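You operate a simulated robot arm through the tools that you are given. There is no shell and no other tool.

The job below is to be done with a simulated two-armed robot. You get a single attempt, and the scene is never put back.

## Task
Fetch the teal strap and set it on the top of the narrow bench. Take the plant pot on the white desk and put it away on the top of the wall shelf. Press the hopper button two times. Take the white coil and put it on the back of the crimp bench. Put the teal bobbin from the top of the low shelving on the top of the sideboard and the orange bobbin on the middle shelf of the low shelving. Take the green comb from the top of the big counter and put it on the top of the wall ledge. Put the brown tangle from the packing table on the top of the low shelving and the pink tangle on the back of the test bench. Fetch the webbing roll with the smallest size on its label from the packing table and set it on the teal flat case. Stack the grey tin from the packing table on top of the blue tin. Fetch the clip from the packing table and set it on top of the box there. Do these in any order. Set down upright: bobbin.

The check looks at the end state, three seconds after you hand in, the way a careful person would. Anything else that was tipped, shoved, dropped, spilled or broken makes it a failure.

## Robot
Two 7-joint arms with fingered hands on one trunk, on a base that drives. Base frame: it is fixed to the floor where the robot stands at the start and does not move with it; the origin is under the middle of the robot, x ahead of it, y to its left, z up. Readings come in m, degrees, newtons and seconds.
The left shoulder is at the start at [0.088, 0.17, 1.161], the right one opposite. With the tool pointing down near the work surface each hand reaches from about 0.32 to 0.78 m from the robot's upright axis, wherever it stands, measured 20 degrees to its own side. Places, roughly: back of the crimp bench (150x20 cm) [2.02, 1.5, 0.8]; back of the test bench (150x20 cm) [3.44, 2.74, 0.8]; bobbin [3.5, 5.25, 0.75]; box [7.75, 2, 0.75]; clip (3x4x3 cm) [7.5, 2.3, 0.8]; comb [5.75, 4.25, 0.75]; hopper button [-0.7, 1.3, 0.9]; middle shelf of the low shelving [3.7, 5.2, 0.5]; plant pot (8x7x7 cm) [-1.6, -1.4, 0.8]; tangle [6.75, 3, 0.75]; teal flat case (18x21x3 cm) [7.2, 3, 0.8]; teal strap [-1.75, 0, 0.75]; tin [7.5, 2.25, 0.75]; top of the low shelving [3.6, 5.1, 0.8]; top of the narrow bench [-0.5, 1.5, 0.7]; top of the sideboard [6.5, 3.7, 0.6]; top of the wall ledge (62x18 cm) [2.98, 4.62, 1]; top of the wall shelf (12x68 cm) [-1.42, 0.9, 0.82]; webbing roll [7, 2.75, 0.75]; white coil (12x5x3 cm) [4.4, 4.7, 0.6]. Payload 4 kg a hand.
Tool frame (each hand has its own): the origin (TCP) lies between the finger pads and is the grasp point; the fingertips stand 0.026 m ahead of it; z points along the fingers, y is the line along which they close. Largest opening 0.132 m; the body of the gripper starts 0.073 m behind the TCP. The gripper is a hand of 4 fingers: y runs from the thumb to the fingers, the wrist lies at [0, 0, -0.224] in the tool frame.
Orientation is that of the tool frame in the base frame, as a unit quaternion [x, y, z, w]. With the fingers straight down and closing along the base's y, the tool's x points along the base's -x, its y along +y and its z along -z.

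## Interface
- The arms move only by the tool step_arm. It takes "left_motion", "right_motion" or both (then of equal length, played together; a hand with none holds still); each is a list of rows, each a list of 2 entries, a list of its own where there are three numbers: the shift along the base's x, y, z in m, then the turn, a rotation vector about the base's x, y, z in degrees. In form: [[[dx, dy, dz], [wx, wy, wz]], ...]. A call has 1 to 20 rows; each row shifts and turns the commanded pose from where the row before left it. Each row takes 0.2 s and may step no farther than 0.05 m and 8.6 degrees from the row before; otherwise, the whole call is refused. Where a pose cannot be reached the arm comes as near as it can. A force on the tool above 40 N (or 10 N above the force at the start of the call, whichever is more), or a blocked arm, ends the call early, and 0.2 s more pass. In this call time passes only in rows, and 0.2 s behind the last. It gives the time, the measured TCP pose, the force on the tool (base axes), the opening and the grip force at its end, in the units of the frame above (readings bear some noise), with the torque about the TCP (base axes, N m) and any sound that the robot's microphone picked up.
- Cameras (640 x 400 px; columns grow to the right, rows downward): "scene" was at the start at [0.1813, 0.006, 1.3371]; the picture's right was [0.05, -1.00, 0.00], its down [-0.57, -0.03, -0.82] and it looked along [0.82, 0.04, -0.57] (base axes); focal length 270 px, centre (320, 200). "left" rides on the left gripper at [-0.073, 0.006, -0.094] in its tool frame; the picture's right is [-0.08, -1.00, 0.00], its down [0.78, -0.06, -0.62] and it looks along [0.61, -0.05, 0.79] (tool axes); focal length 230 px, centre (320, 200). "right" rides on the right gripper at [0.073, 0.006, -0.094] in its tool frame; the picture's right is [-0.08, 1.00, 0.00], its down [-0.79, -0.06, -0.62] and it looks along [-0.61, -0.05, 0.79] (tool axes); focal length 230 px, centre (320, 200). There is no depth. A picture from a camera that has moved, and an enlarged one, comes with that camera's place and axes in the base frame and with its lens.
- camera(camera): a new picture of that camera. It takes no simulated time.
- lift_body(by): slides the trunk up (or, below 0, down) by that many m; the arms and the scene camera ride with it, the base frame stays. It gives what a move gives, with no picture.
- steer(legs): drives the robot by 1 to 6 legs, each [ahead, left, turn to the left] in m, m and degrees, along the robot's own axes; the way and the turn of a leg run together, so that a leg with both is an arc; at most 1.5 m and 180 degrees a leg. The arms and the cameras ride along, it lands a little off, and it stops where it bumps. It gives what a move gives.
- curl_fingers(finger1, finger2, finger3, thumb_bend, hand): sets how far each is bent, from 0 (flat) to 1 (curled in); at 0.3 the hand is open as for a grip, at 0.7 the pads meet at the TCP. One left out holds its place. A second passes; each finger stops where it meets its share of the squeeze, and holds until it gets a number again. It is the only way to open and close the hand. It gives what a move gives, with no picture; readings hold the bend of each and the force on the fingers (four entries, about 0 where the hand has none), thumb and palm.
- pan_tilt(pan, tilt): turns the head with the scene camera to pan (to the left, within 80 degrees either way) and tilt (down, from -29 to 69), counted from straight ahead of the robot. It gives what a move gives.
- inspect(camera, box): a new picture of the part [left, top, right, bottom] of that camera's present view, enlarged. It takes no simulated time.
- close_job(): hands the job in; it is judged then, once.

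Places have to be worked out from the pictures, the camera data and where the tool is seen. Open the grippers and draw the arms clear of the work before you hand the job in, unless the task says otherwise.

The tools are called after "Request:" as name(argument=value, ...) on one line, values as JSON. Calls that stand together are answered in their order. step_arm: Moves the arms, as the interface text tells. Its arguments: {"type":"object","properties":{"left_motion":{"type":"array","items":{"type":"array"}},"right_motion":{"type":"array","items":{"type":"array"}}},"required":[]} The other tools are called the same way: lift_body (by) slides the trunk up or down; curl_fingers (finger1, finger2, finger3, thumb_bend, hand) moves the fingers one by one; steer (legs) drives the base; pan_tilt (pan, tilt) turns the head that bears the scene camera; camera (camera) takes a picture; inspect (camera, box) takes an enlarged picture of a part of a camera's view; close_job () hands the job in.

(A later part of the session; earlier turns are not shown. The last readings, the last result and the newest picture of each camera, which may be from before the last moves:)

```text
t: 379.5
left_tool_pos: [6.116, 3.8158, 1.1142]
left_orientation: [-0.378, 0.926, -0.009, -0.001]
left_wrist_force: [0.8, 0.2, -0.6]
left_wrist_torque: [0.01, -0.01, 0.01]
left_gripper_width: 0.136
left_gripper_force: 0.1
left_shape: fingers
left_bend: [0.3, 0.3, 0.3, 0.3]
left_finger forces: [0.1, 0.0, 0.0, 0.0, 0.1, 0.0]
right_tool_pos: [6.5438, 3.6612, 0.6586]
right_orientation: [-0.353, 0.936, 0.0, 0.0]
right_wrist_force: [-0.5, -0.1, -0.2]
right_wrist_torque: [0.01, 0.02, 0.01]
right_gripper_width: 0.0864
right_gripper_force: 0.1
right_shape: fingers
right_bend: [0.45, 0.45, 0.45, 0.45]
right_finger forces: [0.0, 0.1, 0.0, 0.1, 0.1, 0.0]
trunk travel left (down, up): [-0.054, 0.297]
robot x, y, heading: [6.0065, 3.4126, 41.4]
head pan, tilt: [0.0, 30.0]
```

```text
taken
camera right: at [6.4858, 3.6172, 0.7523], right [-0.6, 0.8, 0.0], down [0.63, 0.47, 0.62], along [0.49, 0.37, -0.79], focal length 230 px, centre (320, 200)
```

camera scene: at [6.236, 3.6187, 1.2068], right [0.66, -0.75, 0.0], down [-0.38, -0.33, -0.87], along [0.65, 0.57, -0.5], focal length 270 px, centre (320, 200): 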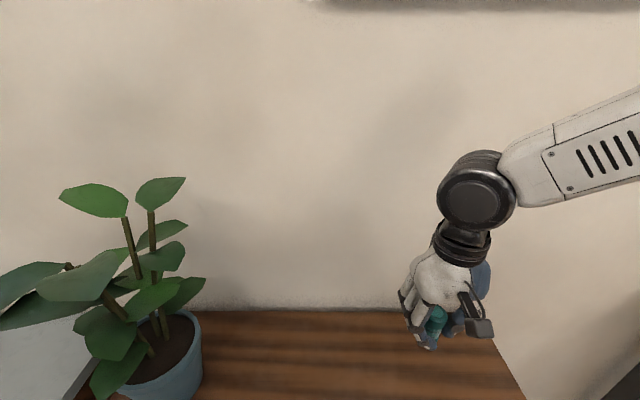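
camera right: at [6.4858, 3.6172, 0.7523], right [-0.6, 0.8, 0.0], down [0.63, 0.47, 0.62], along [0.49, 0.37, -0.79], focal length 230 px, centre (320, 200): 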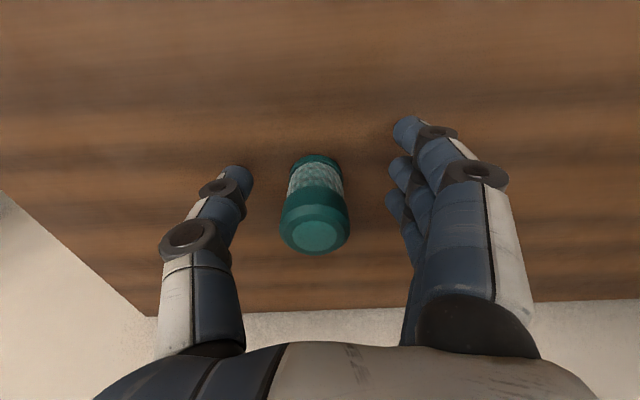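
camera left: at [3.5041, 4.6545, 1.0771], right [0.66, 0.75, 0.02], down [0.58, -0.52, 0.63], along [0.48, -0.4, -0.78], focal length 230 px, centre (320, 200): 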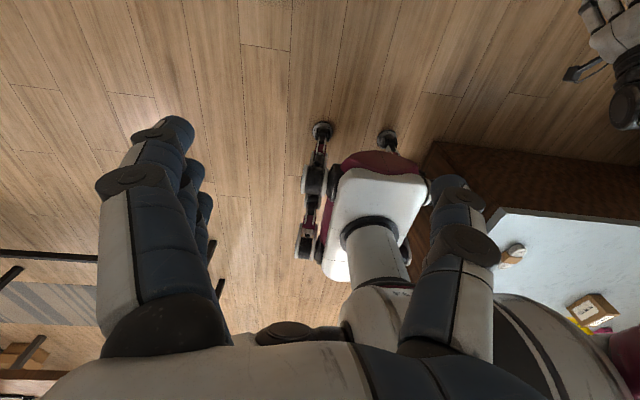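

The teal bobbin stands upright on the sideboard. I raise the hand, back away, raise the trunk and move right toward the packing table to survey it.

Request:
step_arm(right_motion=[[[0, 0, 0.04], [0, 0, 0]], [[0, 0, 0.045], [0, 0, 0]], [[0, 0, 0.045], [0, 0, 0]], [[0, 0, 0.045], [0, 0, 0]]])

Request:
lift_body(by=0.25)

Request:
camera(camera="scene")

Request:
steer(legs=[[-0.6, 0, 0], [0, -0.9, 0]])

Request:
camera(camera="scene")

```text
t: 380.5
left_tool_pos: [6.1162, 3.8157, 1.1139]
left_orientation: [-0.377, 0.926, -0.009, -0.002]
left_wrist_force: [0.2, 0.3, -0.9]
left_wrist_torque: [-0.01, 0.01, -0.03]
left_gripper_width: 0.1357
left_gripper_force: 0.0
left_shape: fingers
left_bend: [0.3, 0.3, 0.3, 0.3]
left_finger forces: [0.0, 0.1, 0.0, 0.0, 0.0, 0.0]
right_tool_pos: [6.5425, 3.6582, 0.8337]
right_orientation: [-0.352, 0.936, 0.001, 0.0]
right_wrist_force: [0.9, -0.6, -0.1]
right_wrist_torque: [0.0, 0.03, -0.03]
right_gripper_width: 0.0865
right_gripper_force: 0.0
right_shape: fingers
right_bend: [0.45, 0.45, 0.45, 0.45]
right_finger forces: [0.0, 0.0, 0.0, 0.0, 0.0, 0.1]
trunk travel left (down, up): [-0.054, 0.297]
robot x, y, heading: [6.0085, 3.4142, 41.4]
head pan, tilt: [0.0, 30.0]
```

```text
t: 383.1
left_tool_pos: [6.1164, 3.8168, 1.3647]
left_orientation: [-0.378, 0.926, -0.011, -0.001]
left_wrist_force: [-0.7, 0.6, 0.0]
left_wrist_torque: [0.01, 0.0, 0.0]
left_gripper_width: 0.1356
left_gripper_force: 0.0
left_shape: fingers
left_bend: [0.3, 0.3, 0.3, 0.3]
left_finger forces: [0.1, 0.1, 0.0, 0.1, 0.0, 0.0]
right_tool_pos: [6.5423, 3.6601, 1.0832]
right_orientation: [-0.351, 0.936, 0.0, -0.001]
right_wrist_force: [-0.3, 0.6, -0.5]
right_wrist_torque: [-0.04, -0.02, 0.03]
right_gripper_width: 0.0866
right_gripper_force: 0.2
right_shape: fingers
right_bend: [0.45, 0.45, 0.45, 0.45]
right_finger forces: [0.0, 0.0, 0.1, 0.0, 0.1, 0.0]
trunk travel left (down, up): [-0.304, 0.047]
robot x, y, heading: [6.0063, 3.4137, 41.2]
head pan, tilt: [0.0, 30.0]
```

```text
taken
camera scene: at [6.1034, 3.5023, 1.4759], right [0.66, -0.75, 0.0], down [-0.38, -0.33, -0.87], along [0.65, 0.57, -0.5], focal length 270 px, centre (320, 200)
```

scene: 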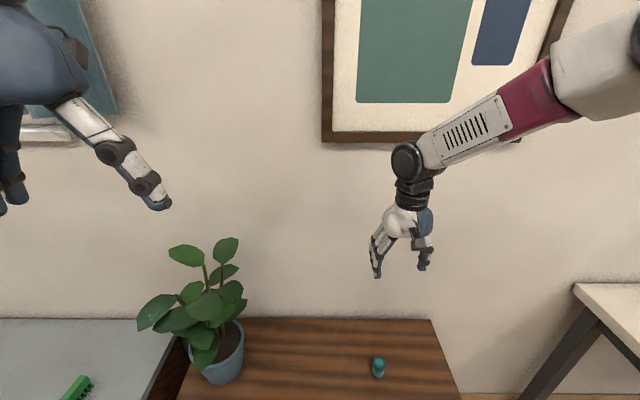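

```text
t: 394.4
left_tool_pos: [6.2585, 2.7535, 1.364]
left_orientation: [-0.386, 0.923, -0.009, -0.002]
left_wrist_force: [-0.1, 0.3, 0.3]
left_wrist_torque: [-0.02, -0.01, 0.0]
left_gripper_width: 0.1358
left_gripper_force: 0.1
left_shape: fingers
left_bend: [0.3, 0.3, 0.3, 0.3]
left_finger forces: [0.0, 0.0, 0.0, 0.0, 0.0, 0.1]
right_tool_pos: [6.6903, 2.6068, 1.0831]
right_orientation: [-0.361, 0.933, 0.001, -0.001]
right_wrist_force: [-0.4, 0.5, 0.6]
right_wrist_torque: [0.0, -0.01, 0.02]
right_gripper_width: 0.0866
right_gripper_force: 0.1
right_shape: fingers
right_bend: [0.45, 0.45, 0.45, 0.45]
right_finger forces: [0.0, 0.1, 0.0, 0.0, 0.0, 0.0]
trunk travel left (down, up): [-0.304, 0.047]
robot x, y, heading: [6.1607, 2.3464, 42.2]
head pan, tilt: [0.0, 30.0]
```

```text
taken
camera scene: at [6.2527, 2.439, 1.476], right [0.68, -0.74, 0.0], down [-0.37, -0.34, -0.87], along [0.64, 0.58, -0.5], focal length 270 px, centre (320, 200)
```

scene: 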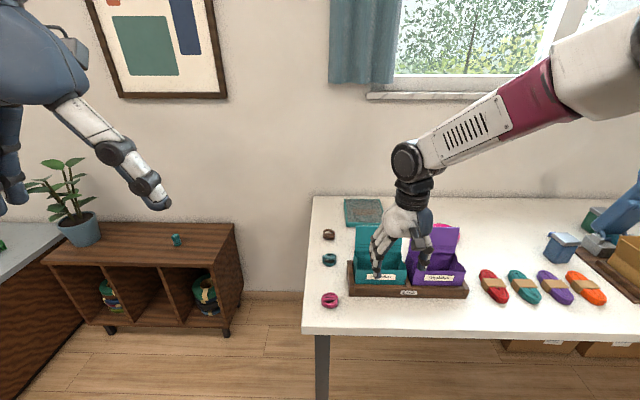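

The packing table is ahead. I zoom in on its left and right parts.

Request:
inspect(camera="scene", box=[300, 185, 480, 325])

Request:
inspect(camera="scene", box=[450, 180, 640, 330])

Request:
pan_tilt(pan=-40, tilt=30)

Request:
camera(camera="scene")

```text
2.86 times, centred on (390, 255) of scene
camera zoom: at [6.2527, 2.439, 1.476], right [0.68, -0.74, 0.0], down [-0.37, -0.34, -0.87], along [0.64, 0.58, -0.5], focal length 773 px, centre (120, 43)
```

zoom: 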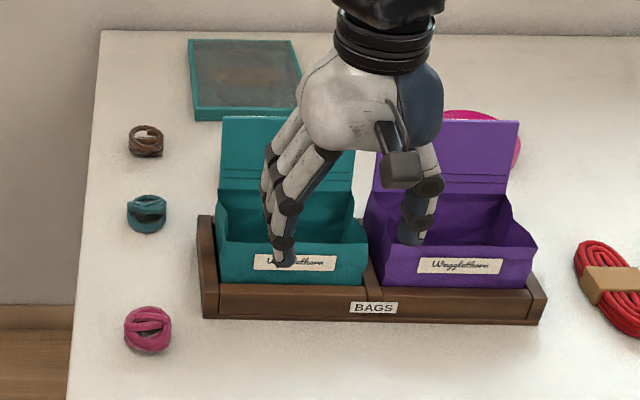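

```text
2.67 times, centred on (545, 255) of scene
camera zoom: at [6.2527, 2.439, 1.476], right [0.68, -0.74, 0.0], down [-0.37, -0.34, -0.87], along [0.64, 0.58, -0.5], focal length 721 px, centre (-280, 53)
```

zoom: 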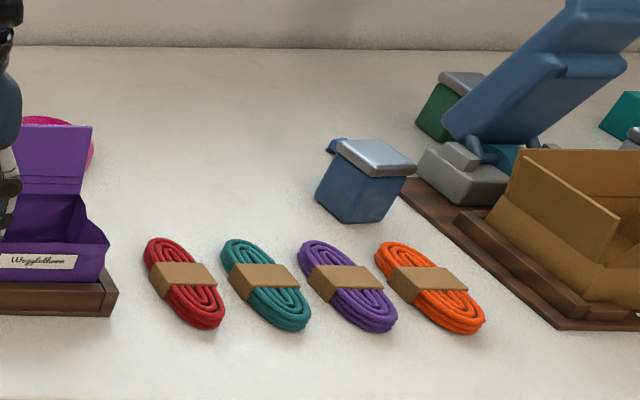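

```text
t: 395.4
left_tool_pos: [6.26, 2.7536, 1.3639]
left_orientation: [-0.387, 0.922, -0.01, -0.002]
left_wrist_force: [0.2, 0.3, 0.3]
left_wrist_torque: [0.01, -0.02, -0.01]
left_gripper_width: 0.136
left_gripper_force: 0.0
left_shape: fingers
left_bend: [0.3, 0.3, 0.3, 0.3]
left_finger forces: [0.1, 0.0, 0.1, 0.0, 0.1, 0.0]
right_tool_pos: [6.6884, 2.6059, 1.0829]
right_orientation: [-0.361, 0.933, 0.0, -0.001]
right_wrist_force: [0.1, -0.5, 0.7]
right_wrist_torque: [-0.01, -0.01, -0.02]
right_gripper_width: 0.0867
right_gripper_force: 0.1
right_shape: fingers
right_bend: [0.45, 0.45, 0.45, 0.45]
right_finger forces: [0.0, 0.0, 0.1, 0.0, 0.1, 0.0]
trunk travel left (down, up): [-0.304, 0.047]
robot x, y, heading: [6.1553, 2.346, 42.2]
head pan, tilt: [-40.0, 30.0]
```

```text
taken
camera scene: at [6.2763, 2.382, 1.476], right [0.04, -1.0, 0.0], down [-0.5, -0.02, -0.87], along [0.87, 0.04, -0.5], focal length 270 px, centre (320, 200)
```

scene: 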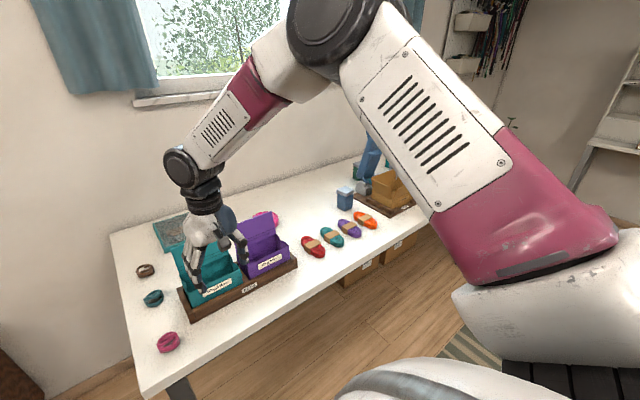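

I see the three tangles at the table's left end, the teal flat case, bag boxes, cord bundles and a blue tin. I pull the right hand back and step right to see the rest.

Request:
step_arm(right_motion=[[[-0.03, -0.027, 0.02], [0, 0, 0]], [[-0.03, -0.027, 0.02], [0, 0, 0]], [[-0.03, -0.027, 0.02], [0, 0, 0]], [[-0.03, -0.027, 0.02], [0, 0, 0]], [[-0.03, -0.027, 0.02], [0, 0, 0]]])

Request:
steer(legs=[[0, -0.75, -0.7]])

Request:
pan_tilt(pan=0, tilt=35)

Request:
camera(camera="scene")

Request:
pan_tilt(pan=-35, tilt=35)

Request:
camera(camera="scene")

```text
t: 396.6
left_tool_pos: [6.2578, 2.7519, 1.364]
left_orientation: [-0.386, 0.922, -0.009, -0.002]
left_wrist_force: [0.3, -0.6, -0.1]
left_wrist_torque: [-0.01, 0.01, 0.01]
left_gripper_width: 0.1357
left_gripper_force: 0.0
left_shape: fingers
left_bend: [0.3, 0.3, 0.3, 0.3]
left_finger forces: [0.1, 0.0, 0.0, 0.0, 0.0, 0.0]
right_tool_pos: [6.5383, 2.4682, 1.1832]
right_orientation: [-0.361, 0.932, 0.0, 0.0]
right_wrist_force: [-0.6, -0.1, -0.1]
right_wrist_torque: [0.03, 0.01, 0.02]
right_gripper_width: 0.0869
right_gripper_force: 0.0
right_shape: fingers
right_bend: [0.45, 0.45, 0.45, 0.45]
right_finger forces: [0.1, 0.0, 0.0, 0.0, 0.0, 0.1]
trunk travel left (down, up): [-0.304, 0.047]
robot x, y, heading: [6.1561, 2.3445, 42.7]
head pan, tilt: [-40.0, 30.0]
```

```text
t: 403.6
left_tool_pos: [6.7625, 2.204, 1.3632]
left_orientation: [-0.387, 0.922, -0.009, -0.002]
left_wrist_force: [-0.6, 0.1, 0.0]
left_wrist_torque: [-0.02, 0.0, -0.03]
left_gripper_width: 0.1357
left_gripper_force: 0.1
left_shape: fingers
left_bend: [0.3, 0.3, 0.3, 0.3]
left_finger forces: [0.0, 0.0, 0.0, 0.1, 0.0, 0.0]
right_tool_pos: [7.044, 1.9221, 1.1829]
right_orientation: [-0.362, 0.932, 0.0, -0.001]
right_wrist_force: [-0.6, -0.5, 0.6]
right_wrist_torque: [0.02, 0.01, -0.01]
right_gripper_width: 0.0868
right_gripper_force: 0.1
right_shape: fingers
right_bend: [0.45, 0.45, 0.45, 0.45]
right_finger forces: [0.1, 0.0, 0.1, 0.1, 0.0, 0.1]
trunk travel left (down, up): [-0.304, 0.047]
robot x, y, heading: [6.6602, 1.7989, 42.6]
head pan, tilt: [-40.0, 30.0]
```

```text
t: 404.6
left_tool_pos: [6.7621, 2.2049, 1.3656]
left_orientation: [-0.386, 0.922, -0.009, -0.002]
left_wrist_force: [-1.4, -0.4, 0.7]
left_wrist_torque: [-0.01, 0.0, 0.0]
left_gripper_width: 0.1361
left_gripper_force: 0.1
left_shape: fingers
left_bend: [0.3, 0.3, 0.3, 0.3]
left_finger forces: [0.1, 0.0, 0.1, 0.1, 0.0, 0.1]
right_tool_pos: [7.0434, 1.9215, 1.1817]
right_orientation: [-0.361, 0.932, 0.001, -0.002]
right_wrist_force: [0.2, 0.6, 0.3]
right_wrist_torque: [0.03, -0.03, 0.0]
right_gripper_width: 0.0866
right_gripper_force: 0.0
right_shape: fingers
right_bend: [0.45, 0.45, 0.45, 0.45]
right_finger forces: [0.0, 0.1, 0.0, 0.0, 0.1, 0.0]
trunk travel left (down, up): [-0.304, 0.047]
robot x, y, heading: [6.6609, 1.8015, 42.6]
head pan, tilt: [0.0, 35.0]
```

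```text
taken
camera scene: at [6.755, 1.8877, 1.4682], right [0.68, -0.74, 0.0], down [-0.42, -0.39, -0.82], along [0.6, 0.55, -0.57], focal length 270 px, centre (320, 200)
```

scene: 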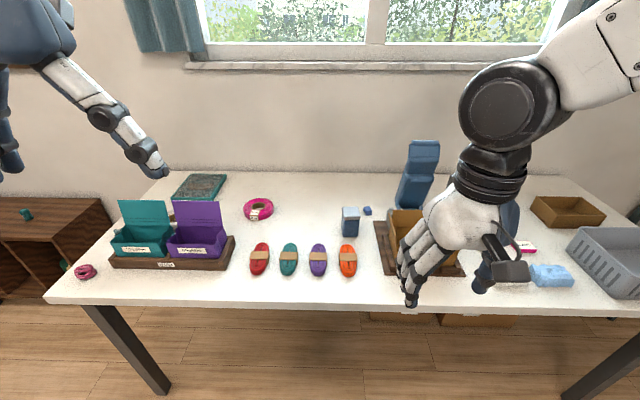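

```text
t: 405.7
left_tool_pos: [6.7631, 2.2034, 1.3642]
left_orientation: [-0.387, 0.922, -0.01, -0.002]
left_wrist_force: [0.1, -1.1, -0.5]
left_wrist_torque: [-0.02, -0.02, 0.0]
left_gripper_width: 0.1358
left_gripper_force: 0.0
left_shape: fingers
left_bend: [0.3, 0.3, 0.3, 0.3]
left_finger forces: [0.0, 0.0, 0.0, 0.1, 0.0, 0.0]
right_tool_pos: [7.0434, 1.9213, 1.1838]
right_orientation: [-0.361, 0.932, 0.001, -0.001]
right_wrist_force: [-0.1, 0.1, 0.5]
right_wrist_torque: [-0.02, -0.01, -0.02]
right_gripper_width: 0.0865
right_gripper_force: 0.0
right_shape: fingers
right_bend: [0.45, 0.45, 0.45, 0.45]
right_finger forces: [0.0, 0.0, 0.1, 0.0, 0.0, 0.1]
trunk travel left (down, up): [-0.304, 0.047]
robot x, y, heading: [6.6606, 1.7976, 42.6]
head pan, tilt: [-35.0, 35.0]
```

```text
taken
camera scene: at [6.7773, 1.84, 1.4682], right [0.13, -0.99, 0.0], down [-0.57, -0.08, -0.82], along [0.81, 0.11, -0.57], focal length 270 px, centre (320, 200)
```

scene: 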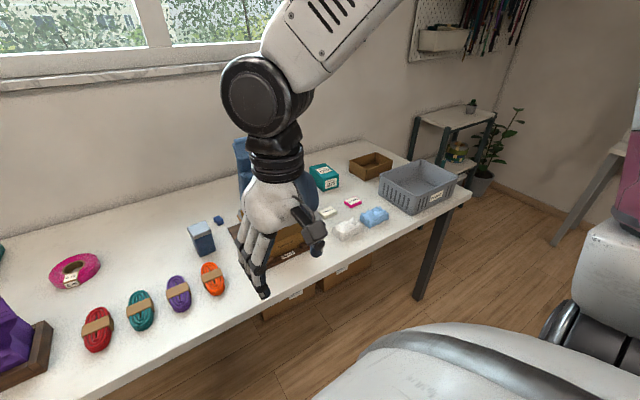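

The right hand hides part of the table; I zoom in on what's visible on either side of it.

Request:
inspect(camera="scene", box=[170, 130, 330, 260])

Request:
inspect(camera="scene", box=[290, 140, 470, 260])

Request:
camera(camera="right")

```text
3.08 times, centred on (250, 195) of scene
camera zoom: at [6.7773, 1.84, 1.4682], right [0.13, -0.99, 0.0], down [-0.57, -0.08, -0.82], along [0.81, 0.11, -0.57], focal length 832 px, centre (535, 215)
```

zoom: 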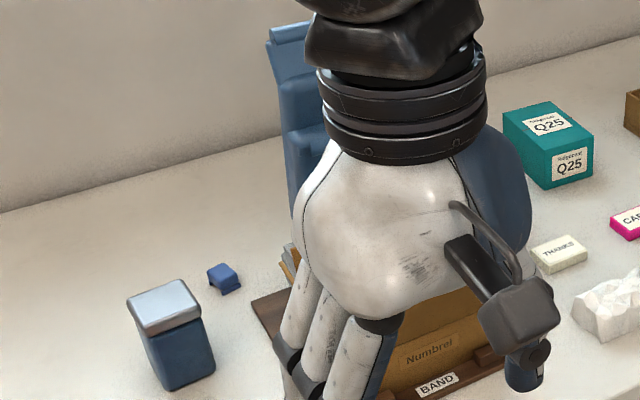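

```text
3.33 times, centred on (380, 200) of scene
camera zoom: at [6.7773, 1.84, 1.4682], right [0.13, -0.99, 0.0], down [-0.57, -0.08, -0.82], along [0.81, 0.11, -0.57], focal length 901 px, centre (120, 200)
```

zoom: 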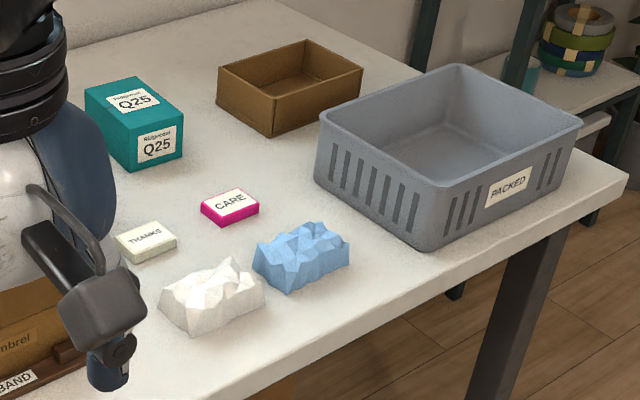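

```text
taken
camera right: at [6.9868, 1.8768, 1.2766], right [-0.62, 0.79, 0.0], down [0.62, 0.48, 0.62], along [0.48, 0.38, -0.79], focal length 230 px, centre (320, 200)
```

right: 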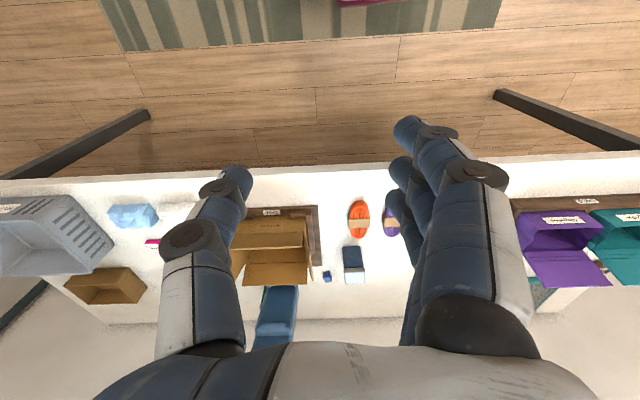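

The teal "Q25" box looks like the box with a top; the small blue block is the clip. I move the right hand up and aside to view the middle of the table.

Request:
step_arm(right_motion=[[[0.01, -0.025, 0.03], [0, 0, 0]], [[0.01, -0.025, 0.03], [0, 0, 0]], [[0.01, -0.025, 0.03], [0, 0, 0]], [[0.01, -0.025, 0.03], [0, 0, 0]], [[-0.02, -0.018, 0.03], [0, 0, 0]], [[-0.02, -0.018, 0.02], [0, 0, 0]]])

Request:
pan_tilt(pan=-8, tilt=35)

Request:
camera(camera="scene")

Request:
inspect(camera="scene", box=[180, 150, 340, 280])

Request:
inspect(camera="scene", box=[320, 120, 500, 280])

```text
t: 407.1
left_tool_pos: [6.7628, 2.2033, 1.3645]
left_orientation: [-0.387, 0.922, -0.009, -0.002]
left_wrist_force: [-0.6, -0.2, 0.6]
left_wrist_torque: [0.03, -0.02, 0.01]
left_gripper_width: 0.1359
left_gripper_force: 0.2
left_shape: fingers
left_bend: [0.3, 0.3, 0.3, 0.3]
left_finger forces: [0.0, 0.0, 0.0, 0.0, 0.0, 0.0]
right_tool_pos: [7.0431, 1.7838, 1.3537]
right_orientation: [-0.361, 0.932, 0.001, -0.001]
right_wrist_force: [0.0, 0.2, 0.6]
right_wrist_torque: [0.01, -0.03, 0.0]
right_gripper_width: 0.0867
right_gripper_force: 0.1
right_shape: fingers
right_bend: [0.45, 0.45, 0.45, 0.45]
right_finger forces: [0.1, 0.1, 0.0, 0.0, 0.0, 0.0]
trunk travel left (down, up): [-0.304, 0.047]
robot x, y, heading: [6.659, 1.7992, 42.5]
head pan, tilt: [-35.0, 35.0]
```

```text
t: 408.0
left_tool_pos: [6.7629, 2.2038, 1.3653]
left_orientation: [-0.386, 0.922, -0.01, -0.002]
left_wrist_force: [-0.5, -0.2, -1.1]
left_wrist_torque: [-0.01, -0.01, -0.01]
left_gripper_width: 0.1356
left_gripper_force: 0.1
left_shape: fingers
left_bend: [0.3, 0.3, 0.3, 0.3]
left_finger forces: [0.0, 0.0, 0.0, 0.0, 0.1, 0.1]
right_tool_pos: [7.0427, 1.7859, 1.352]
right_orientation: [-0.362, 0.932, 0.0, -0.001]
right_wrist_force: [-0.8, -1.4, -0.5]
right_wrist_torque: [0.03, 0.01, 0.03]
right_gripper_width: 0.087
right_gripper_force: 0.0
right_shape: fingers
right_bend: [0.45, 0.45, 0.45, 0.45]
right_finger forces: [0.0, 0.0, 0.1, 0.0, 0.1, 0.0]
trunk travel left (down, up): [-0.304, 0.047]
robot x, y, heading: [6.6602, 1.8003, 42.4]
head pan, tilt: [-8.0, 35.0]
```

```text
taken
camera scene: at [6.7626, 1.878, 1.4682], right [0.57, -0.82, 0.0], down [-0.47, -0.32, -0.82], along [0.68, 0.46, -0.57], focal length 270 px, centre (320, 200)
```

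scene: 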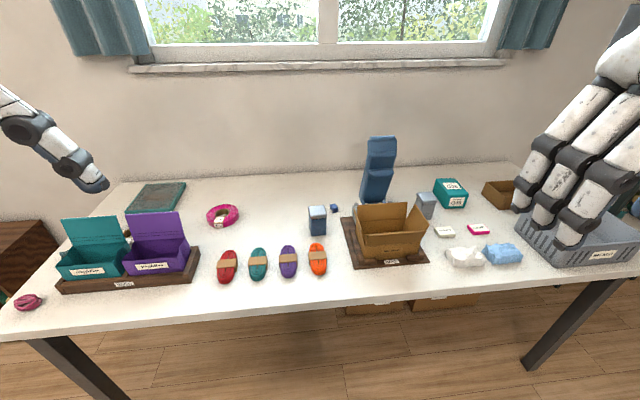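

```text
3.08 times, centred on (260, 215) of scene
camera zoom: at [6.7626, 1.878, 1.4682], right [0.57, -0.82, 0.0], down [-0.47, -0.32, -0.82], along [0.68, 0.46, -0.57], focal length 832 px, centre (505, 154)
```

zoom: 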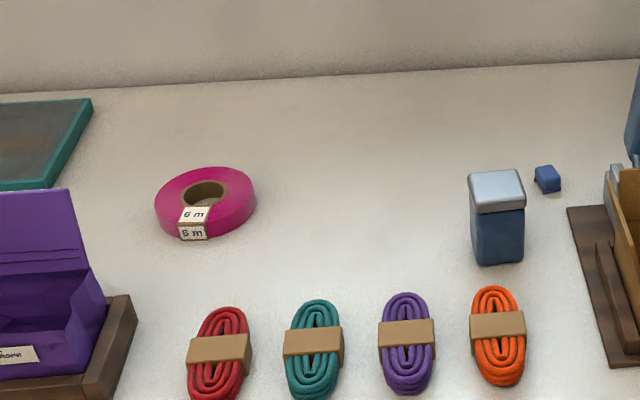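

```text
2.50 times, centred on (410, 200) of scene
camera zoom: at [6.7626, 1.878, 1.4682], right [0.57, -0.82, 0.0], down [-0.47, -0.32, -0.82], along [0.68, 0.46, -0.57], focal length 676 px, centre (95, 200)
```

zoom: 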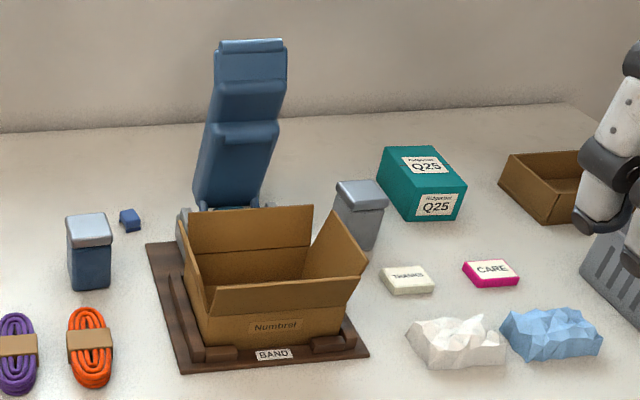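

Now clear: the grey tin stands right of the carton, blue tin left, clip beside it, teal Q25 box at right, and a pink roll labelled "6 m". I check whether other rolls lie on this table by looking right and from above.

Request:
pan_tilt(pan=-45, tilt=28)

Request:
camera(camera="scene")

Request:
inspect(camera="scene", box=[380, 80, 520, 220])

Request:
camera(camera="right")

Request:
pan_tilt(pan=25, tilt=35)

Request:
camera(camera="scene")

```text
t: 409.0
left_tool_pos: [6.7626, 2.204, 1.3644]
left_orientation: [-0.386, 0.922, -0.009, -0.001]
left_wrist_force: [-0.1, 0.8, 0.0]
left_wrist_torque: [0.03, 0.0, 0.0]
left_gripper_width: 0.1357
left_gripper_force: 0.1
left_shape: fingers
left_bend: [0.3, 0.3, 0.3, 0.3]
left_finger forces: [0.1, 0.0, 0.0, 0.1, 0.1, 0.1]
right_tool_pos: [7.0429, 1.7863, 1.3522]
right_orientation: [-0.361, 0.933, 0.001, -0.001]
right_wrist_force: [0.0, 0.3, 0.5]
right_wrist_torque: [0.02, 0.03, -0.03]
right_gripper_width: 0.0868
right_gripper_force: 0.0
right_shape: fingers
right_bend: [0.45, 0.45, 0.45, 0.45]
right_finger forces: [0.0, 0.0, 0.0, 0.0, 0.0, 0.0]
trunk travel left (down, up): [-0.304, 0.047]
robot x, y, heading: [6.6638, 1.798, 42.3]
head pan, tilt: [-45.0, 28.0]
```

```text
taken
camera scene: at [6.7811, 1.8245, 1.4792], right [-0.04, -1.0, 0.0], down [-0.47, 0.02, -0.88], along [0.88, -0.04, -0.47], focal length 270 px, centre (320, 200)
```

scene: 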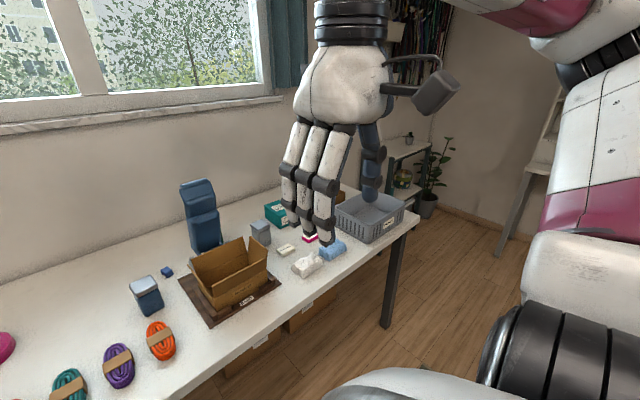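

```text
2.86 times, centred on (450, 150) of scene
camera zoom: at [6.7811, 1.8245, 1.4792], right [-0.04, -1.0, 0.0], down [-0.47, 0.02, -0.88], along [0.88, -0.04, -0.47], focal length 773 px, centre (-51, 343)
```

zoom: 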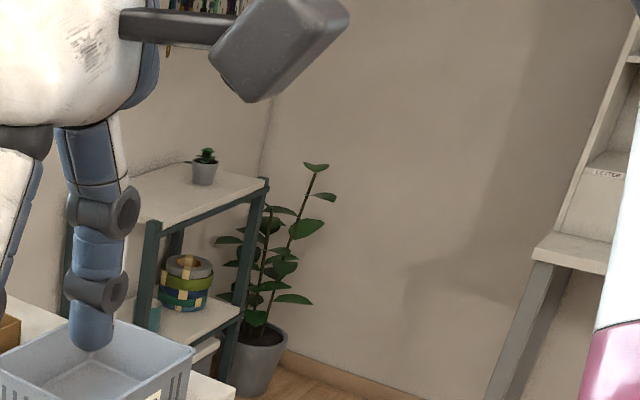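

```text
taken
camera right: at [6.9862, 1.7415, 1.4466], right [-0.62, 0.79, 0.0], down [0.62, 0.48, 0.62], along [0.48, 0.38, -0.79], focal length 230 px, centre (320, 200)
```

right: 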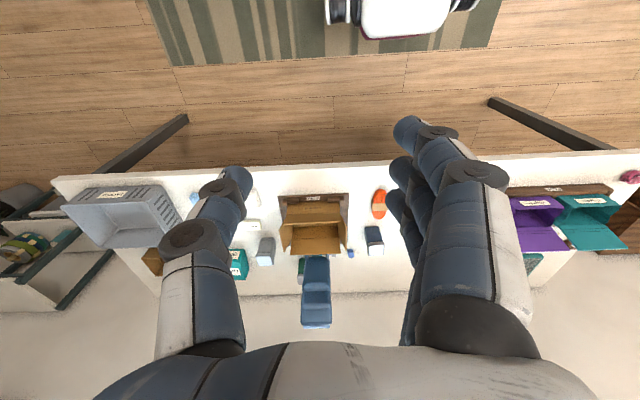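

```text
t: 410.4
left_tool_pos: [6.7629, 2.2039, 1.364]
left_orientation: [-0.387, 0.922, -0.009, -0.002]
left_wrist_force: [-0.9, 0.3, 0.4]
left_wrist_torque: [0.0, 0.02, -0.01]
left_gripper_width: 0.1355
left_gripper_force: 0.1
left_shape: fingers
left_bend: [0.3, 0.3, 0.3, 0.3]
left_finger forces: [0.1, 0.0, 0.0, 0.0, 0.0, 0.0]
right_tool_pos: [7.0421, 1.787, 1.3531]
right_orientation: [-0.362, 0.932, 0.0, -0.001]
right_wrist_force: [0.0, -0.9, 0.2]
right_wrist_torque: [0.03, 0.01, -0.03]
right_gripper_width: 0.0867
right_gripper_force: 0.1
right_shape: fingers
right_bend: [0.45, 0.45, 0.45, 0.45]
right_finger forces: [0.0, 0.0, 0.0, 0.0, 0.0, 0.0]
trunk travel left (down, up): [-0.304, 0.047]
robot x, y, heading: [6.6606, 1.7979, 42.4]
head pan, tilt: [25.0, 35.0]
```

```text
taken
camera scene: at [6.7237, 1.9096, 1.4682], right [0.92, -0.38, 0.0], down [-0.22, -0.53, -0.82], along [0.31, 0.76, -0.57], focal length 270 px, centre (320, 200)
```

scene: 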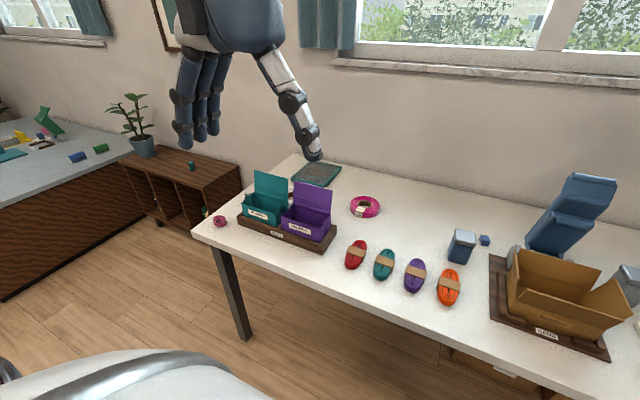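

I zoom into the area behind the bag boxes for hidden rolls.

Request:
inspect(camera="scene", box=[190, 150, 400, 280])

Request:
camera(camera="left")

```text
3.05 times, centred on (295, 215) of scene
camera zoom: at [6.7237, 1.9096, 1.4682], right [0.92, -0.38, 0.0], down [-0.22, -0.53, -0.82], along [0.31, 0.76, -0.57], focal length 824 px, centre (396, 154)
```

zoom: 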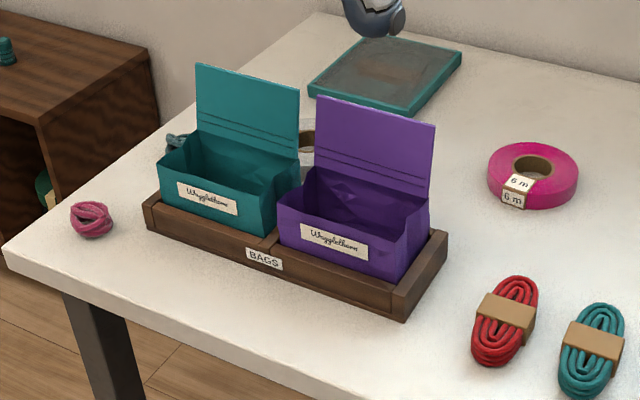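

```text
taken
camera left: at [6.8097, 2.2627, 1.4566], right [0.76, -0.64, 0.02], down [-0.51, -0.59, 0.63], along [-0.39, -0.49, -0.78], focal length 230 px, centre (320, 200)
```

left: 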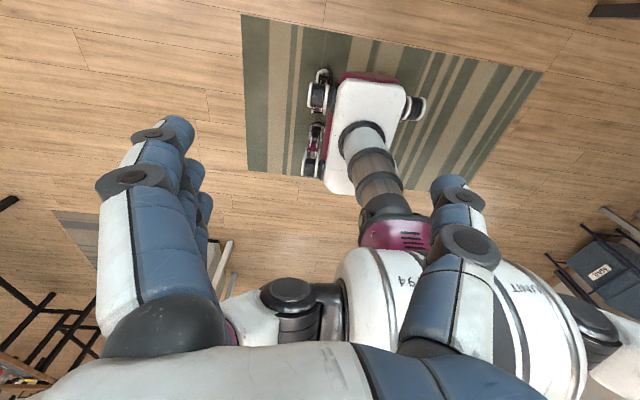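

Another roll is hiding behind the bag boxes near (6.99, 2.93). I sidestep left and extend the right hand high over that spot so its camera can see.

Request:
steer(legs=[[0.05, 0.85, 0]])

Request:
step_arm(right_motion=[[[0.035, 0.033, 0], [0, 0, 0]], [[0.035, 0.033, 0], [0, 0, 0]], [[0.035, 0.033, 0], [0, 0, 0]], [[0.035, 0.033, 0], [0, 0, 0]], [[0.035, 0.033, 0], [0, 0, 0]]])

Request:
camera(camera="right")

Request:
pan_tilt(pan=-5, tilt=40)

Request:
camera(camera="scene")

```text
t: 418.2
left_tool_pos: [6.2261, 2.863, 1.3643]
left_orientation: [-0.387, 0.922, -0.01, -0.001]
left_wrist_force: [-0.5, -0.3, 1.0]
left_wrist_torque: [0.02, -0.01, -0.01]
left_gripper_width: 0.136
left_gripper_force: 0.0
left_shape: fingers
left_bend: [0.3, 0.3, 0.3, 0.3]
left_finger forces: [0.0, 0.0, 0.1, 0.1, 0.0, 0.0]
right_tool_pos: [6.5057, 2.4447, 1.353]
right_orientation: [-0.363, 0.932, 0.0, -0.001]
right_wrist_force: [-0.2, 0.3, 0.2]
right_wrist_torque: [0.0, 0.04, -0.03]
right_gripper_width: 0.0865
right_gripper_force: 0.1
right_shape: fingers
right_bend: [0.45, 0.45, 0.45, 0.45]
right_finger forces: [0.1, 0.0, 0.0, 0.0, 0.0, 0.0]
trunk travel left (down, up): [-0.304, 0.047]
robot x, y, heading: [6.1249, 2.4609, 42.5]
head pan, tilt: [25.0, 35.0]
```

```text
t: 419.4
left_tool_pos: [6.2257, 2.8645, 1.364]
left_orientation: [-0.386, 0.922, -0.01, -0.002]
left_wrist_force: [-0.2, -0.9, -0.4]
left_wrist_torque: [-0.03, 0.01, 0.03]
left_gripper_width: 0.1358
left_gripper_force: 0.0
left_shape: fingers
left_bend: [0.3, 0.3, 0.3, 0.3]
left_finger forces: [0.0, 0.1, 0.0, 0.0, 0.0, 0.0]
right_tool_pos: [6.6832, 2.6111, 1.3522]
right_orientation: [-0.363, 0.932, -0.001, -0.001]
right_wrist_force: [-0.6, -0.2, 0.0]
right_wrist_torque: [0.0, 0.02, 0.0]
right_gripper_width: 0.0867
right_gripper_force: 0.0
right_shape: fingers
right_bend: [0.45, 0.45, 0.45, 0.45]
right_finger forces: [0.1, 0.0, 0.0, 0.0, 0.1, 0.0]
trunk travel left (down, up): [-0.304, 0.047]
robot x, y, heading: [6.1239, 2.4592, 42.5]
head pan, tilt: [25.0, 35.0]
```

```text
taken
camera right: at [6.6268, 2.5661, 1.4457], right [-0.62, 0.79, 0.0], down [0.62, 0.49, 0.62], along [0.48, 0.38, -0.79], focal length 230 px, centre (320, 200)
```

right: 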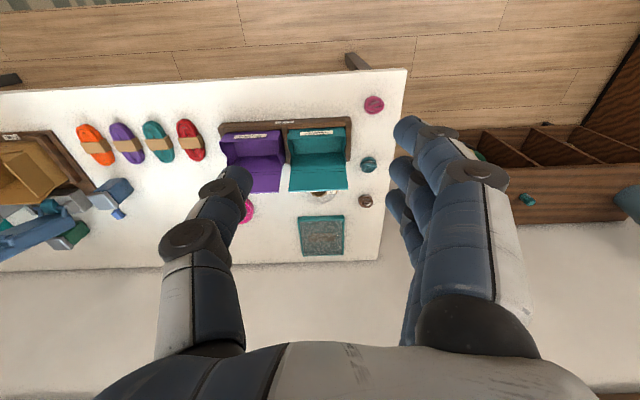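

```text
t: 420.4
left_tool_pos: [6.2263, 2.8633, 1.3645]
left_orientation: [-0.387, 0.922, -0.01, -0.002]
left_wrist_force: [-0.4, -0.4, -0.1]
left_wrist_torque: [0.0, -0.01, -0.01]
left_gripper_width: 0.1355
left_gripper_force: 0.1
left_shape: fingers
left_bend: [0.3, 0.3, 0.3, 0.3]
left_finger forces: [0.1, 0.0, 0.0, 0.1, 0.0, 0.1]
right_tool_pos: [6.6822, 2.609, 1.3533]
right_orientation: [-0.363, 0.932, 0.0, -0.002]
right_wrist_force: [-0.4, -1.2, 0.1]
right_wrist_torque: [0.03, -0.02, 0.0]
right_gripper_width: 0.0864
right_gripper_force: 0.0
right_shape: fingers
right_bend: [0.45, 0.45, 0.45, 0.45]
right_finger forces: [0.1, 0.0, 0.1, 0.0, 0.0, 0.1]
trunk travel left (down, up): [-0.304, 0.047]
robot x, y, heading: [6.1239, 2.4583, 42.6]
head pan, tilt: [-5.0, 40.0]
```

```text
taken
camera scene: at [6.2208, 2.5392, 1.4607], right [0.61, -0.79, 0.0], down [-0.51, -0.39, -0.77], along [0.61, 0.47, -0.64], focal length 270 px, centre (320, 200)
```

scene: 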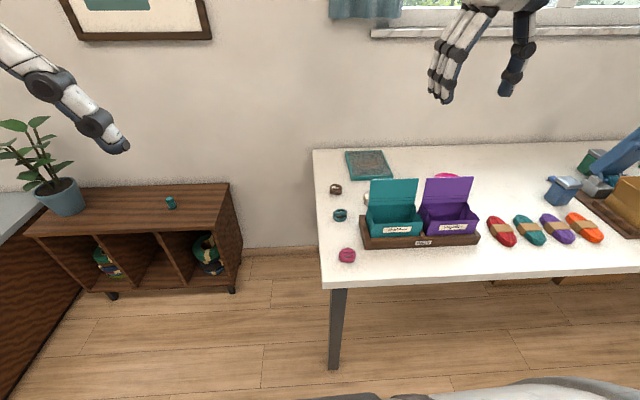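

The right camera shows a whitish roll peeking out behind the teal lid; I zoom in.

Request:
inspect(camera="right", box=[210, 100, 400, 270])

Request:
inspect(camera="scene", box=[310, 130, 490, 280])

```text
2.35 times, centred on (305, 185) of right
camera zoom: at [6.6254, 2.5641, 1.4463], right [-0.62, 0.79, 0.0], down [0.62, 0.48, 0.62], along [0.48, 0.38, -0.79], focal length 541 px, centre (355, 235)
```

zoom: 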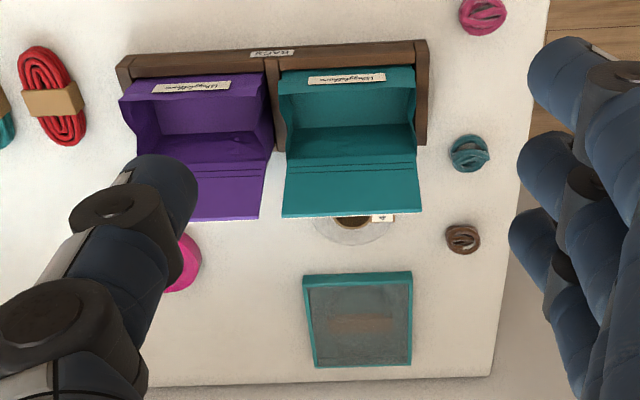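

```text
2.67 times, centred on (400, 205) of scene
camera zoom: at [6.2208, 2.5392, 1.4607], right [0.61, -0.79, 0.0], down [-0.51, -0.39, -0.77], along [0.61, 0.47, -0.64], focal length 721 px, centre (107, 187)
```

zoom: 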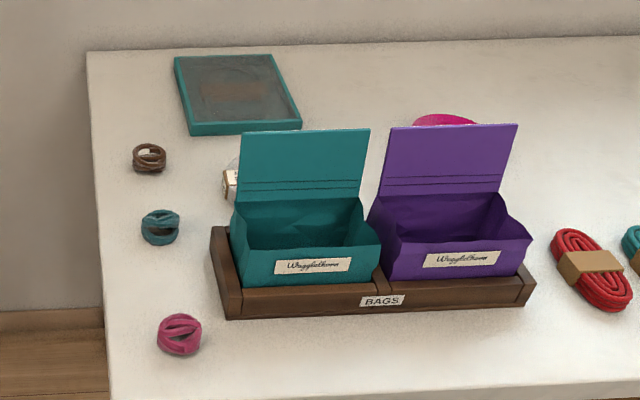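

A clear/white roll sits behind the teal lid with a label on its left side. I zoom further to read it.

Request:
inspect(camera="right", box=[295, 180, 350, 215])

Request:
inspect(camera="scene", box=[350, 180, 390, 210])

```text
11.43 times, centred on (322, 198) of right
camera zoom: at [6.6254, 2.5641, 1.4463], right [-0.62, 0.79, 0.0], down [0.62, 0.48, 0.62], along [0.48, 0.38, -0.79], focal length 2629 px, centre (291, 229)
```

zoom: 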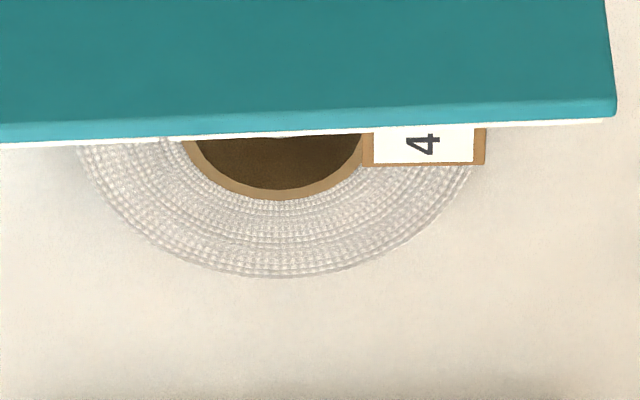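

```text
13.33 times, centred on (370, 195) of scene
camera zoom: at [6.2208, 2.5392, 1.4607], right [0.61, -0.79, 0.0], down [-0.51, -0.39, -0.77], along [0.61, 0.47, -0.64], focal length 3606 px, centre (-347, 267)
```

zoom: 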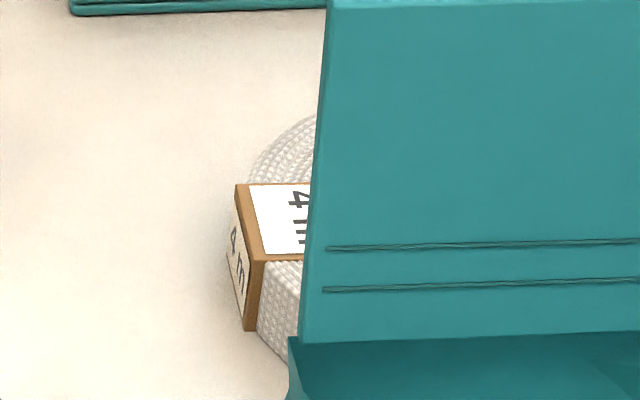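

The hidden white roll is labelled "4 m", smaller than the pink "6 m", so it's the one to move. I start with the clip: I pull the right hand back and position the robot in front of it.

Request:
step_arm(right_motion=[[[-0.035, -0.031, 0], [0, 0, 0]], [[-0.035, -0.031, 0], [0, 0, 0]], [[-0.035, -0.031, 0], [0, 0, 0]]])

Request:
steer(legs=[[0.1, -0.83, -0.8], [0.2, 0, 0]])

Request:
pan_tilt(pan=-15, tilt=45)

Request:
camera(camera="scene")

Request:
camera(camera="right")

```text
t: 421.2
left_tool_pos: [6.2271, 2.8598, 1.3645]
left_orientation: [-0.387, 0.922, -0.009, -0.002]
left_wrist_force: [0.8, -0.2, 0.3]
left_wrist_torque: [0.07, 0.04, 0.0]
left_gripper_width: 0.1358
left_gripper_force: 0.0
left_shape: fingers
left_bend: [0.3, 0.3, 0.3, 0.3]
left_finger forces: [0.0, 0.0, 0.0, 0.0, 0.1, 0.1]
right_tool_pos: [6.5789, 2.5128, 1.3527]
right_orientation: [-0.362, 0.932, 0.001, 0.0]
right_wrist_force: [-0.4, 0.8, -0.3]
right_wrist_torque: [0.06, 0.01, 0.01]
right_gripper_width: 0.087
right_gripper_force: 0.1
right_shape: fingers
right_bend: [0.45, 0.45, 0.45, 0.45]
right_finger forces: [0.0, 0.1, 0.0, 0.0, 0.1, 0.0]
trunk travel left (down, up): [-0.304, 0.047]
robot x, y, heading: [6.1281, 2.4563, 42.5]
head pan, tilt: [-5.0, 40.0]
```

```text
t: 430.0
left_tool_pos: [7.0139, 2.4401, 1.3643]
left_orientation: [-0.375, 0.927, -0.01, -0.002]
left_wrist_force: [0.8, -0.1, -0.9]
left_wrist_torque: [-0.03, 0.01, -0.01]
left_gripper_width: 0.1357
left_gripper_force: 0.1
left_shape: fingers
left_bend: [0.3, 0.3, 0.3, 0.3]
left_finger forces: [0.1, 0.0, 0.1, 0.1, 0.0, 0.0]
right_tool_pos: [7.3582, 2.0845, 1.3519]
right_orientation: [-0.351, 0.936, 0.0, -0.001]
right_wrist_force: [-0.4, 0.0, -0.6]
right_wrist_torque: [-0.01, 0.01, 0.01]
right_gripper_width: 0.0865
right_gripper_force: 0.0
right_shape: fingers
right_bend: [0.45, 0.45, 0.45, 0.45]
right_finger forces: [0.0, 0.1, 0.1, 0.0, 0.0, 0.1]
trunk travel left (down, up): [-0.304, 0.047]
robot x, y, heading: [6.9037, 2.0357, 41.4]
head pan, tilt: [-5.0, 40.0]
```

```text
t: 430.8
left_tool_pos: [7.0139, 2.4397, 1.3647]
left_orientation: [-0.376, 0.927, -0.009, -0.001]
left_wrist_force: [-0.6, -0.3, 0.6]
left_wrist_torque: [-0.03, 0.02, -0.01]
left_gripper_width: 0.1358
left_gripper_force: 0.0
left_shape: fingers
left_bend: [0.3, 0.3, 0.3, 0.3]
left_finger forces: [0.1, 0.0, 0.0, 0.0, 0.0, 0.0]
right_tool_pos: [7.3569, 2.0852, 1.3532]
right_orientation: [-0.351, 0.936, 0.0, 0.0]
right_wrist_force: [1.2, -0.9, -0.3]
right_wrist_torque: [0.01, 0.01, 0.01]
right_gripper_width: 0.0871
right_gripper_force: 0.0
right_shape: fingers
right_bend: [0.45, 0.45, 0.45, 0.45]
right_finger forces: [0.0, 0.0, 0.1, 0.0, 0.0, 0.0]
trunk travel left (down, up): [-0.304, 0.047]
robot x, y, heading: [6.9027, 2.0353, 41.0]
head pan, tilt: [-15.0, 45.0]
```

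```text
taken
camera scene: at [7.0049, 2.1018, 1.4535], right [0.44, -0.9, 0.0], down [-0.63, -0.31, -0.71], along [0.63, 0.31, -0.71], focal length 270 px, centre (320, 200)
```

scene: 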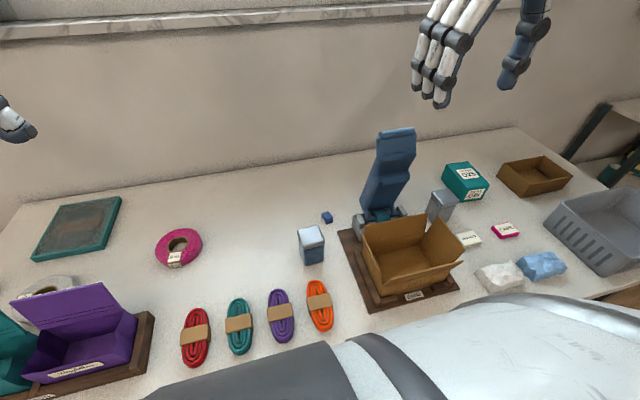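

```text
taken
camera right: at [7.2988, 2.0414, 1.4471], right [-0.6, 0.8, 0.0], down [0.63, 0.47, 0.62], along [0.49, 0.37, -0.79], focal length 230 px, centre (320, 200)
```

right: 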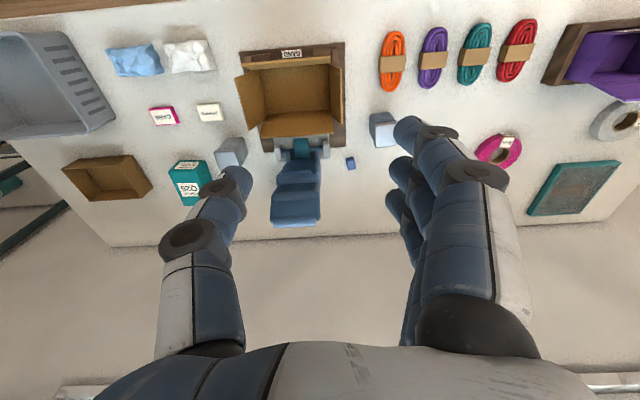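

Clip located at (7.534, 2.338), blue tin top at (7.38, 2.305, 0.88), grey tin top (7.66, 2.025, 0.90), box top near (7.76, 1.97). I edge closer, lower the trunk, and bring the right hand over the clip.

Request:
steer(legs=[[0.06, 0, 0.4]])

Request:
lift_body(by=-0.1)

Request:
step_arm(right_motion=[[[0.022, 0.0355, 0], [0, 0, 0]], [[0.022, 0.0355, 0], [0, 0, 0]], [[0.022, 0.0355, 0], [0, 0, 0]], [[0.022, 0.0355, 0], [0, 0, 0]], [[0.022, 0.0355, 0], [0, 0, 0]], [[0.022, 0.0355, 0], [0, 0, 0]], [[0, 0, -0.045], [0, 0, 0]], [[0, 0, -0.045], [0, 0, 0]], [[0, 0, -0.045], [0, 0, 0]]])

Request:
camera(camera="right")

Request:
camera(camera="scene")

```text
t: 431.7
left_tool_pos: [7.057, 2.4803, 1.3637]
left_orientation: [-0.378, 0.926, -0.01, -0.003]
left_wrist_force: [-0.5, -0.1, -0.6]
left_wrist_torque: [0.02, 0.02, 0.02]
left_gripper_width: 0.136
left_gripper_force: 0.0
left_shape: fingers
left_bend: [0.3, 0.3, 0.3, 0.3]
left_finger forces: [0.0, 0.1, 0.0, 0.0, 0.0, 0.0]
right_tool_pos: [7.4014, 2.1286, 1.3531]
right_orientation: [-0.354, 0.935, 0.0, -0.001]
right_wrist_force: [-0.6, 0.9, 0.7]
right_wrist_torque: [-0.03, 0.0, 0.02]
right_gripper_width: 0.0868
right_gripper_force: 0.1
right_shape: fingers
right_bend: [0.45, 0.45, 0.45, 0.45]
right_finger forces: [0.1, 0.0, 0.0, 0.1, 0.0, 0.0]
trunk travel left (down, up): [-0.304, 0.047]
robot x, y, heading: [6.9461, 2.0738, 41.5]
head pan, tilt: [-15.0, 45.0]
```

```text
t: 433.1
left_tool_pos: [7.0536, 2.4796, 1.265]
left_orientation: [-0.378, 0.926, -0.009, -0.002]
left_wrist_force: [-0.1, 0.7, 0.1]
left_wrist_torque: [0.0, -0.02, -0.01]
left_gripper_width: 0.1359
left_gripper_force: 0.0
left_shape: fingers
left_bend: [0.3, 0.3, 0.3, 0.3]
left_finger forces: [0.0, 0.1, 0.0, 0.1, 0.0, 0.0]
right_tool_pos: [7.4011, 2.1266, 1.2541]
right_orientation: [-0.355, 0.935, 0.0, 0.0]
right_wrist_force: [0.0, 0.4, -0.2]
right_wrist_torque: [0.02, -0.05, 0.01]
right_gripper_width: 0.0867
right_gripper_force: 0.0
right_shape: fingers
right_bend: [0.45, 0.45, 0.45, 0.45]
right_finger forces: [0.1, 0.0, 0.0, 0.0, 0.0, 0.0]
trunk travel left (down, up): [-0.204, 0.147]
robot x, y, heading: [6.9485, 2.0738, 41.5]
head pan, tilt: [-15.0, 45.0]
```

```text
t: 435.1
left_tool_pos: [7.0563, 2.48, 1.2637]
left_orientation: [-0.379, 0.925, -0.009, -0.003]
left_wrist_force: [0.0, -0.3, -0.2]
left_wrist_torque: [0.01, 0.01, 0.02]
left_gripper_width: 0.1358
left_gripper_force: 0.0
left_shape: fingers
left_bend: [0.3, 0.3, 0.3, 0.3]
left_finger forces: [0.0, 0.1, 0.1, 0.0, 0.1, 0.0]
right_tool_pos: [7.5337, 2.3396, 1.1181]
right_orientation: [-0.354, 0.935, 0.001, 0.0]
right_wrist_force: [1.0, 0.0, -0.3]
right_wrist_torque: [0.03, -0.01, -0.02]
right_gripper_width: 0.0867
right_gripper_force: 0.0
right_shape: fingers
right_bend: [0.45, 0.45, 0.45, 0.45]
right_finger forces: [0.0, 0.1, 0.1, 0.0, 0.0, 0.1]
trunk travel left (down, up): [-0.204, 0.147]
robot x, y, heading: [6.9485, 2.0765, 41.6]
head pan, tilt: [-15.0, 45.0]
```

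```text
taken
camera right: at [7.4758, 2.2963, 1.2116], right [-0.6, 0.8, 0.0], down [0.63, 0.47, 0.62], along [0.49, 0.37, -0.79], focal length 230 px, centre (320, 200)
```

right: 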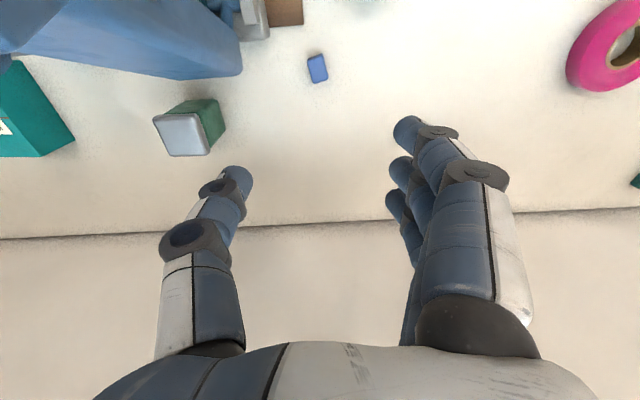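

```text
taken
camera scene: at [7.0739, 2.1636, 1.3514], right [0.45, -0.89, 0.0], down [-0.63, -0.32, -0.71], along [0.63, 0.32, -0.71], focal length 270 px, centre (320, 200)
```

scene: 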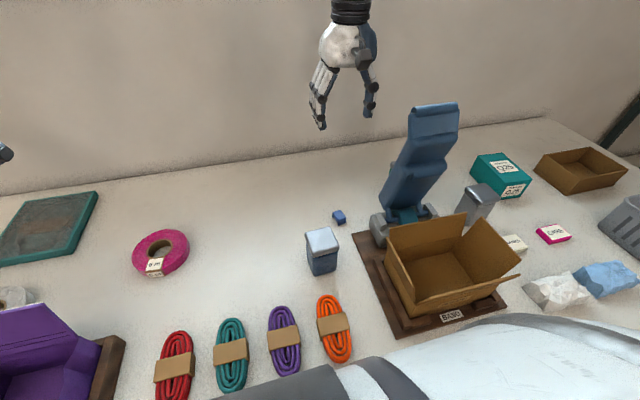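

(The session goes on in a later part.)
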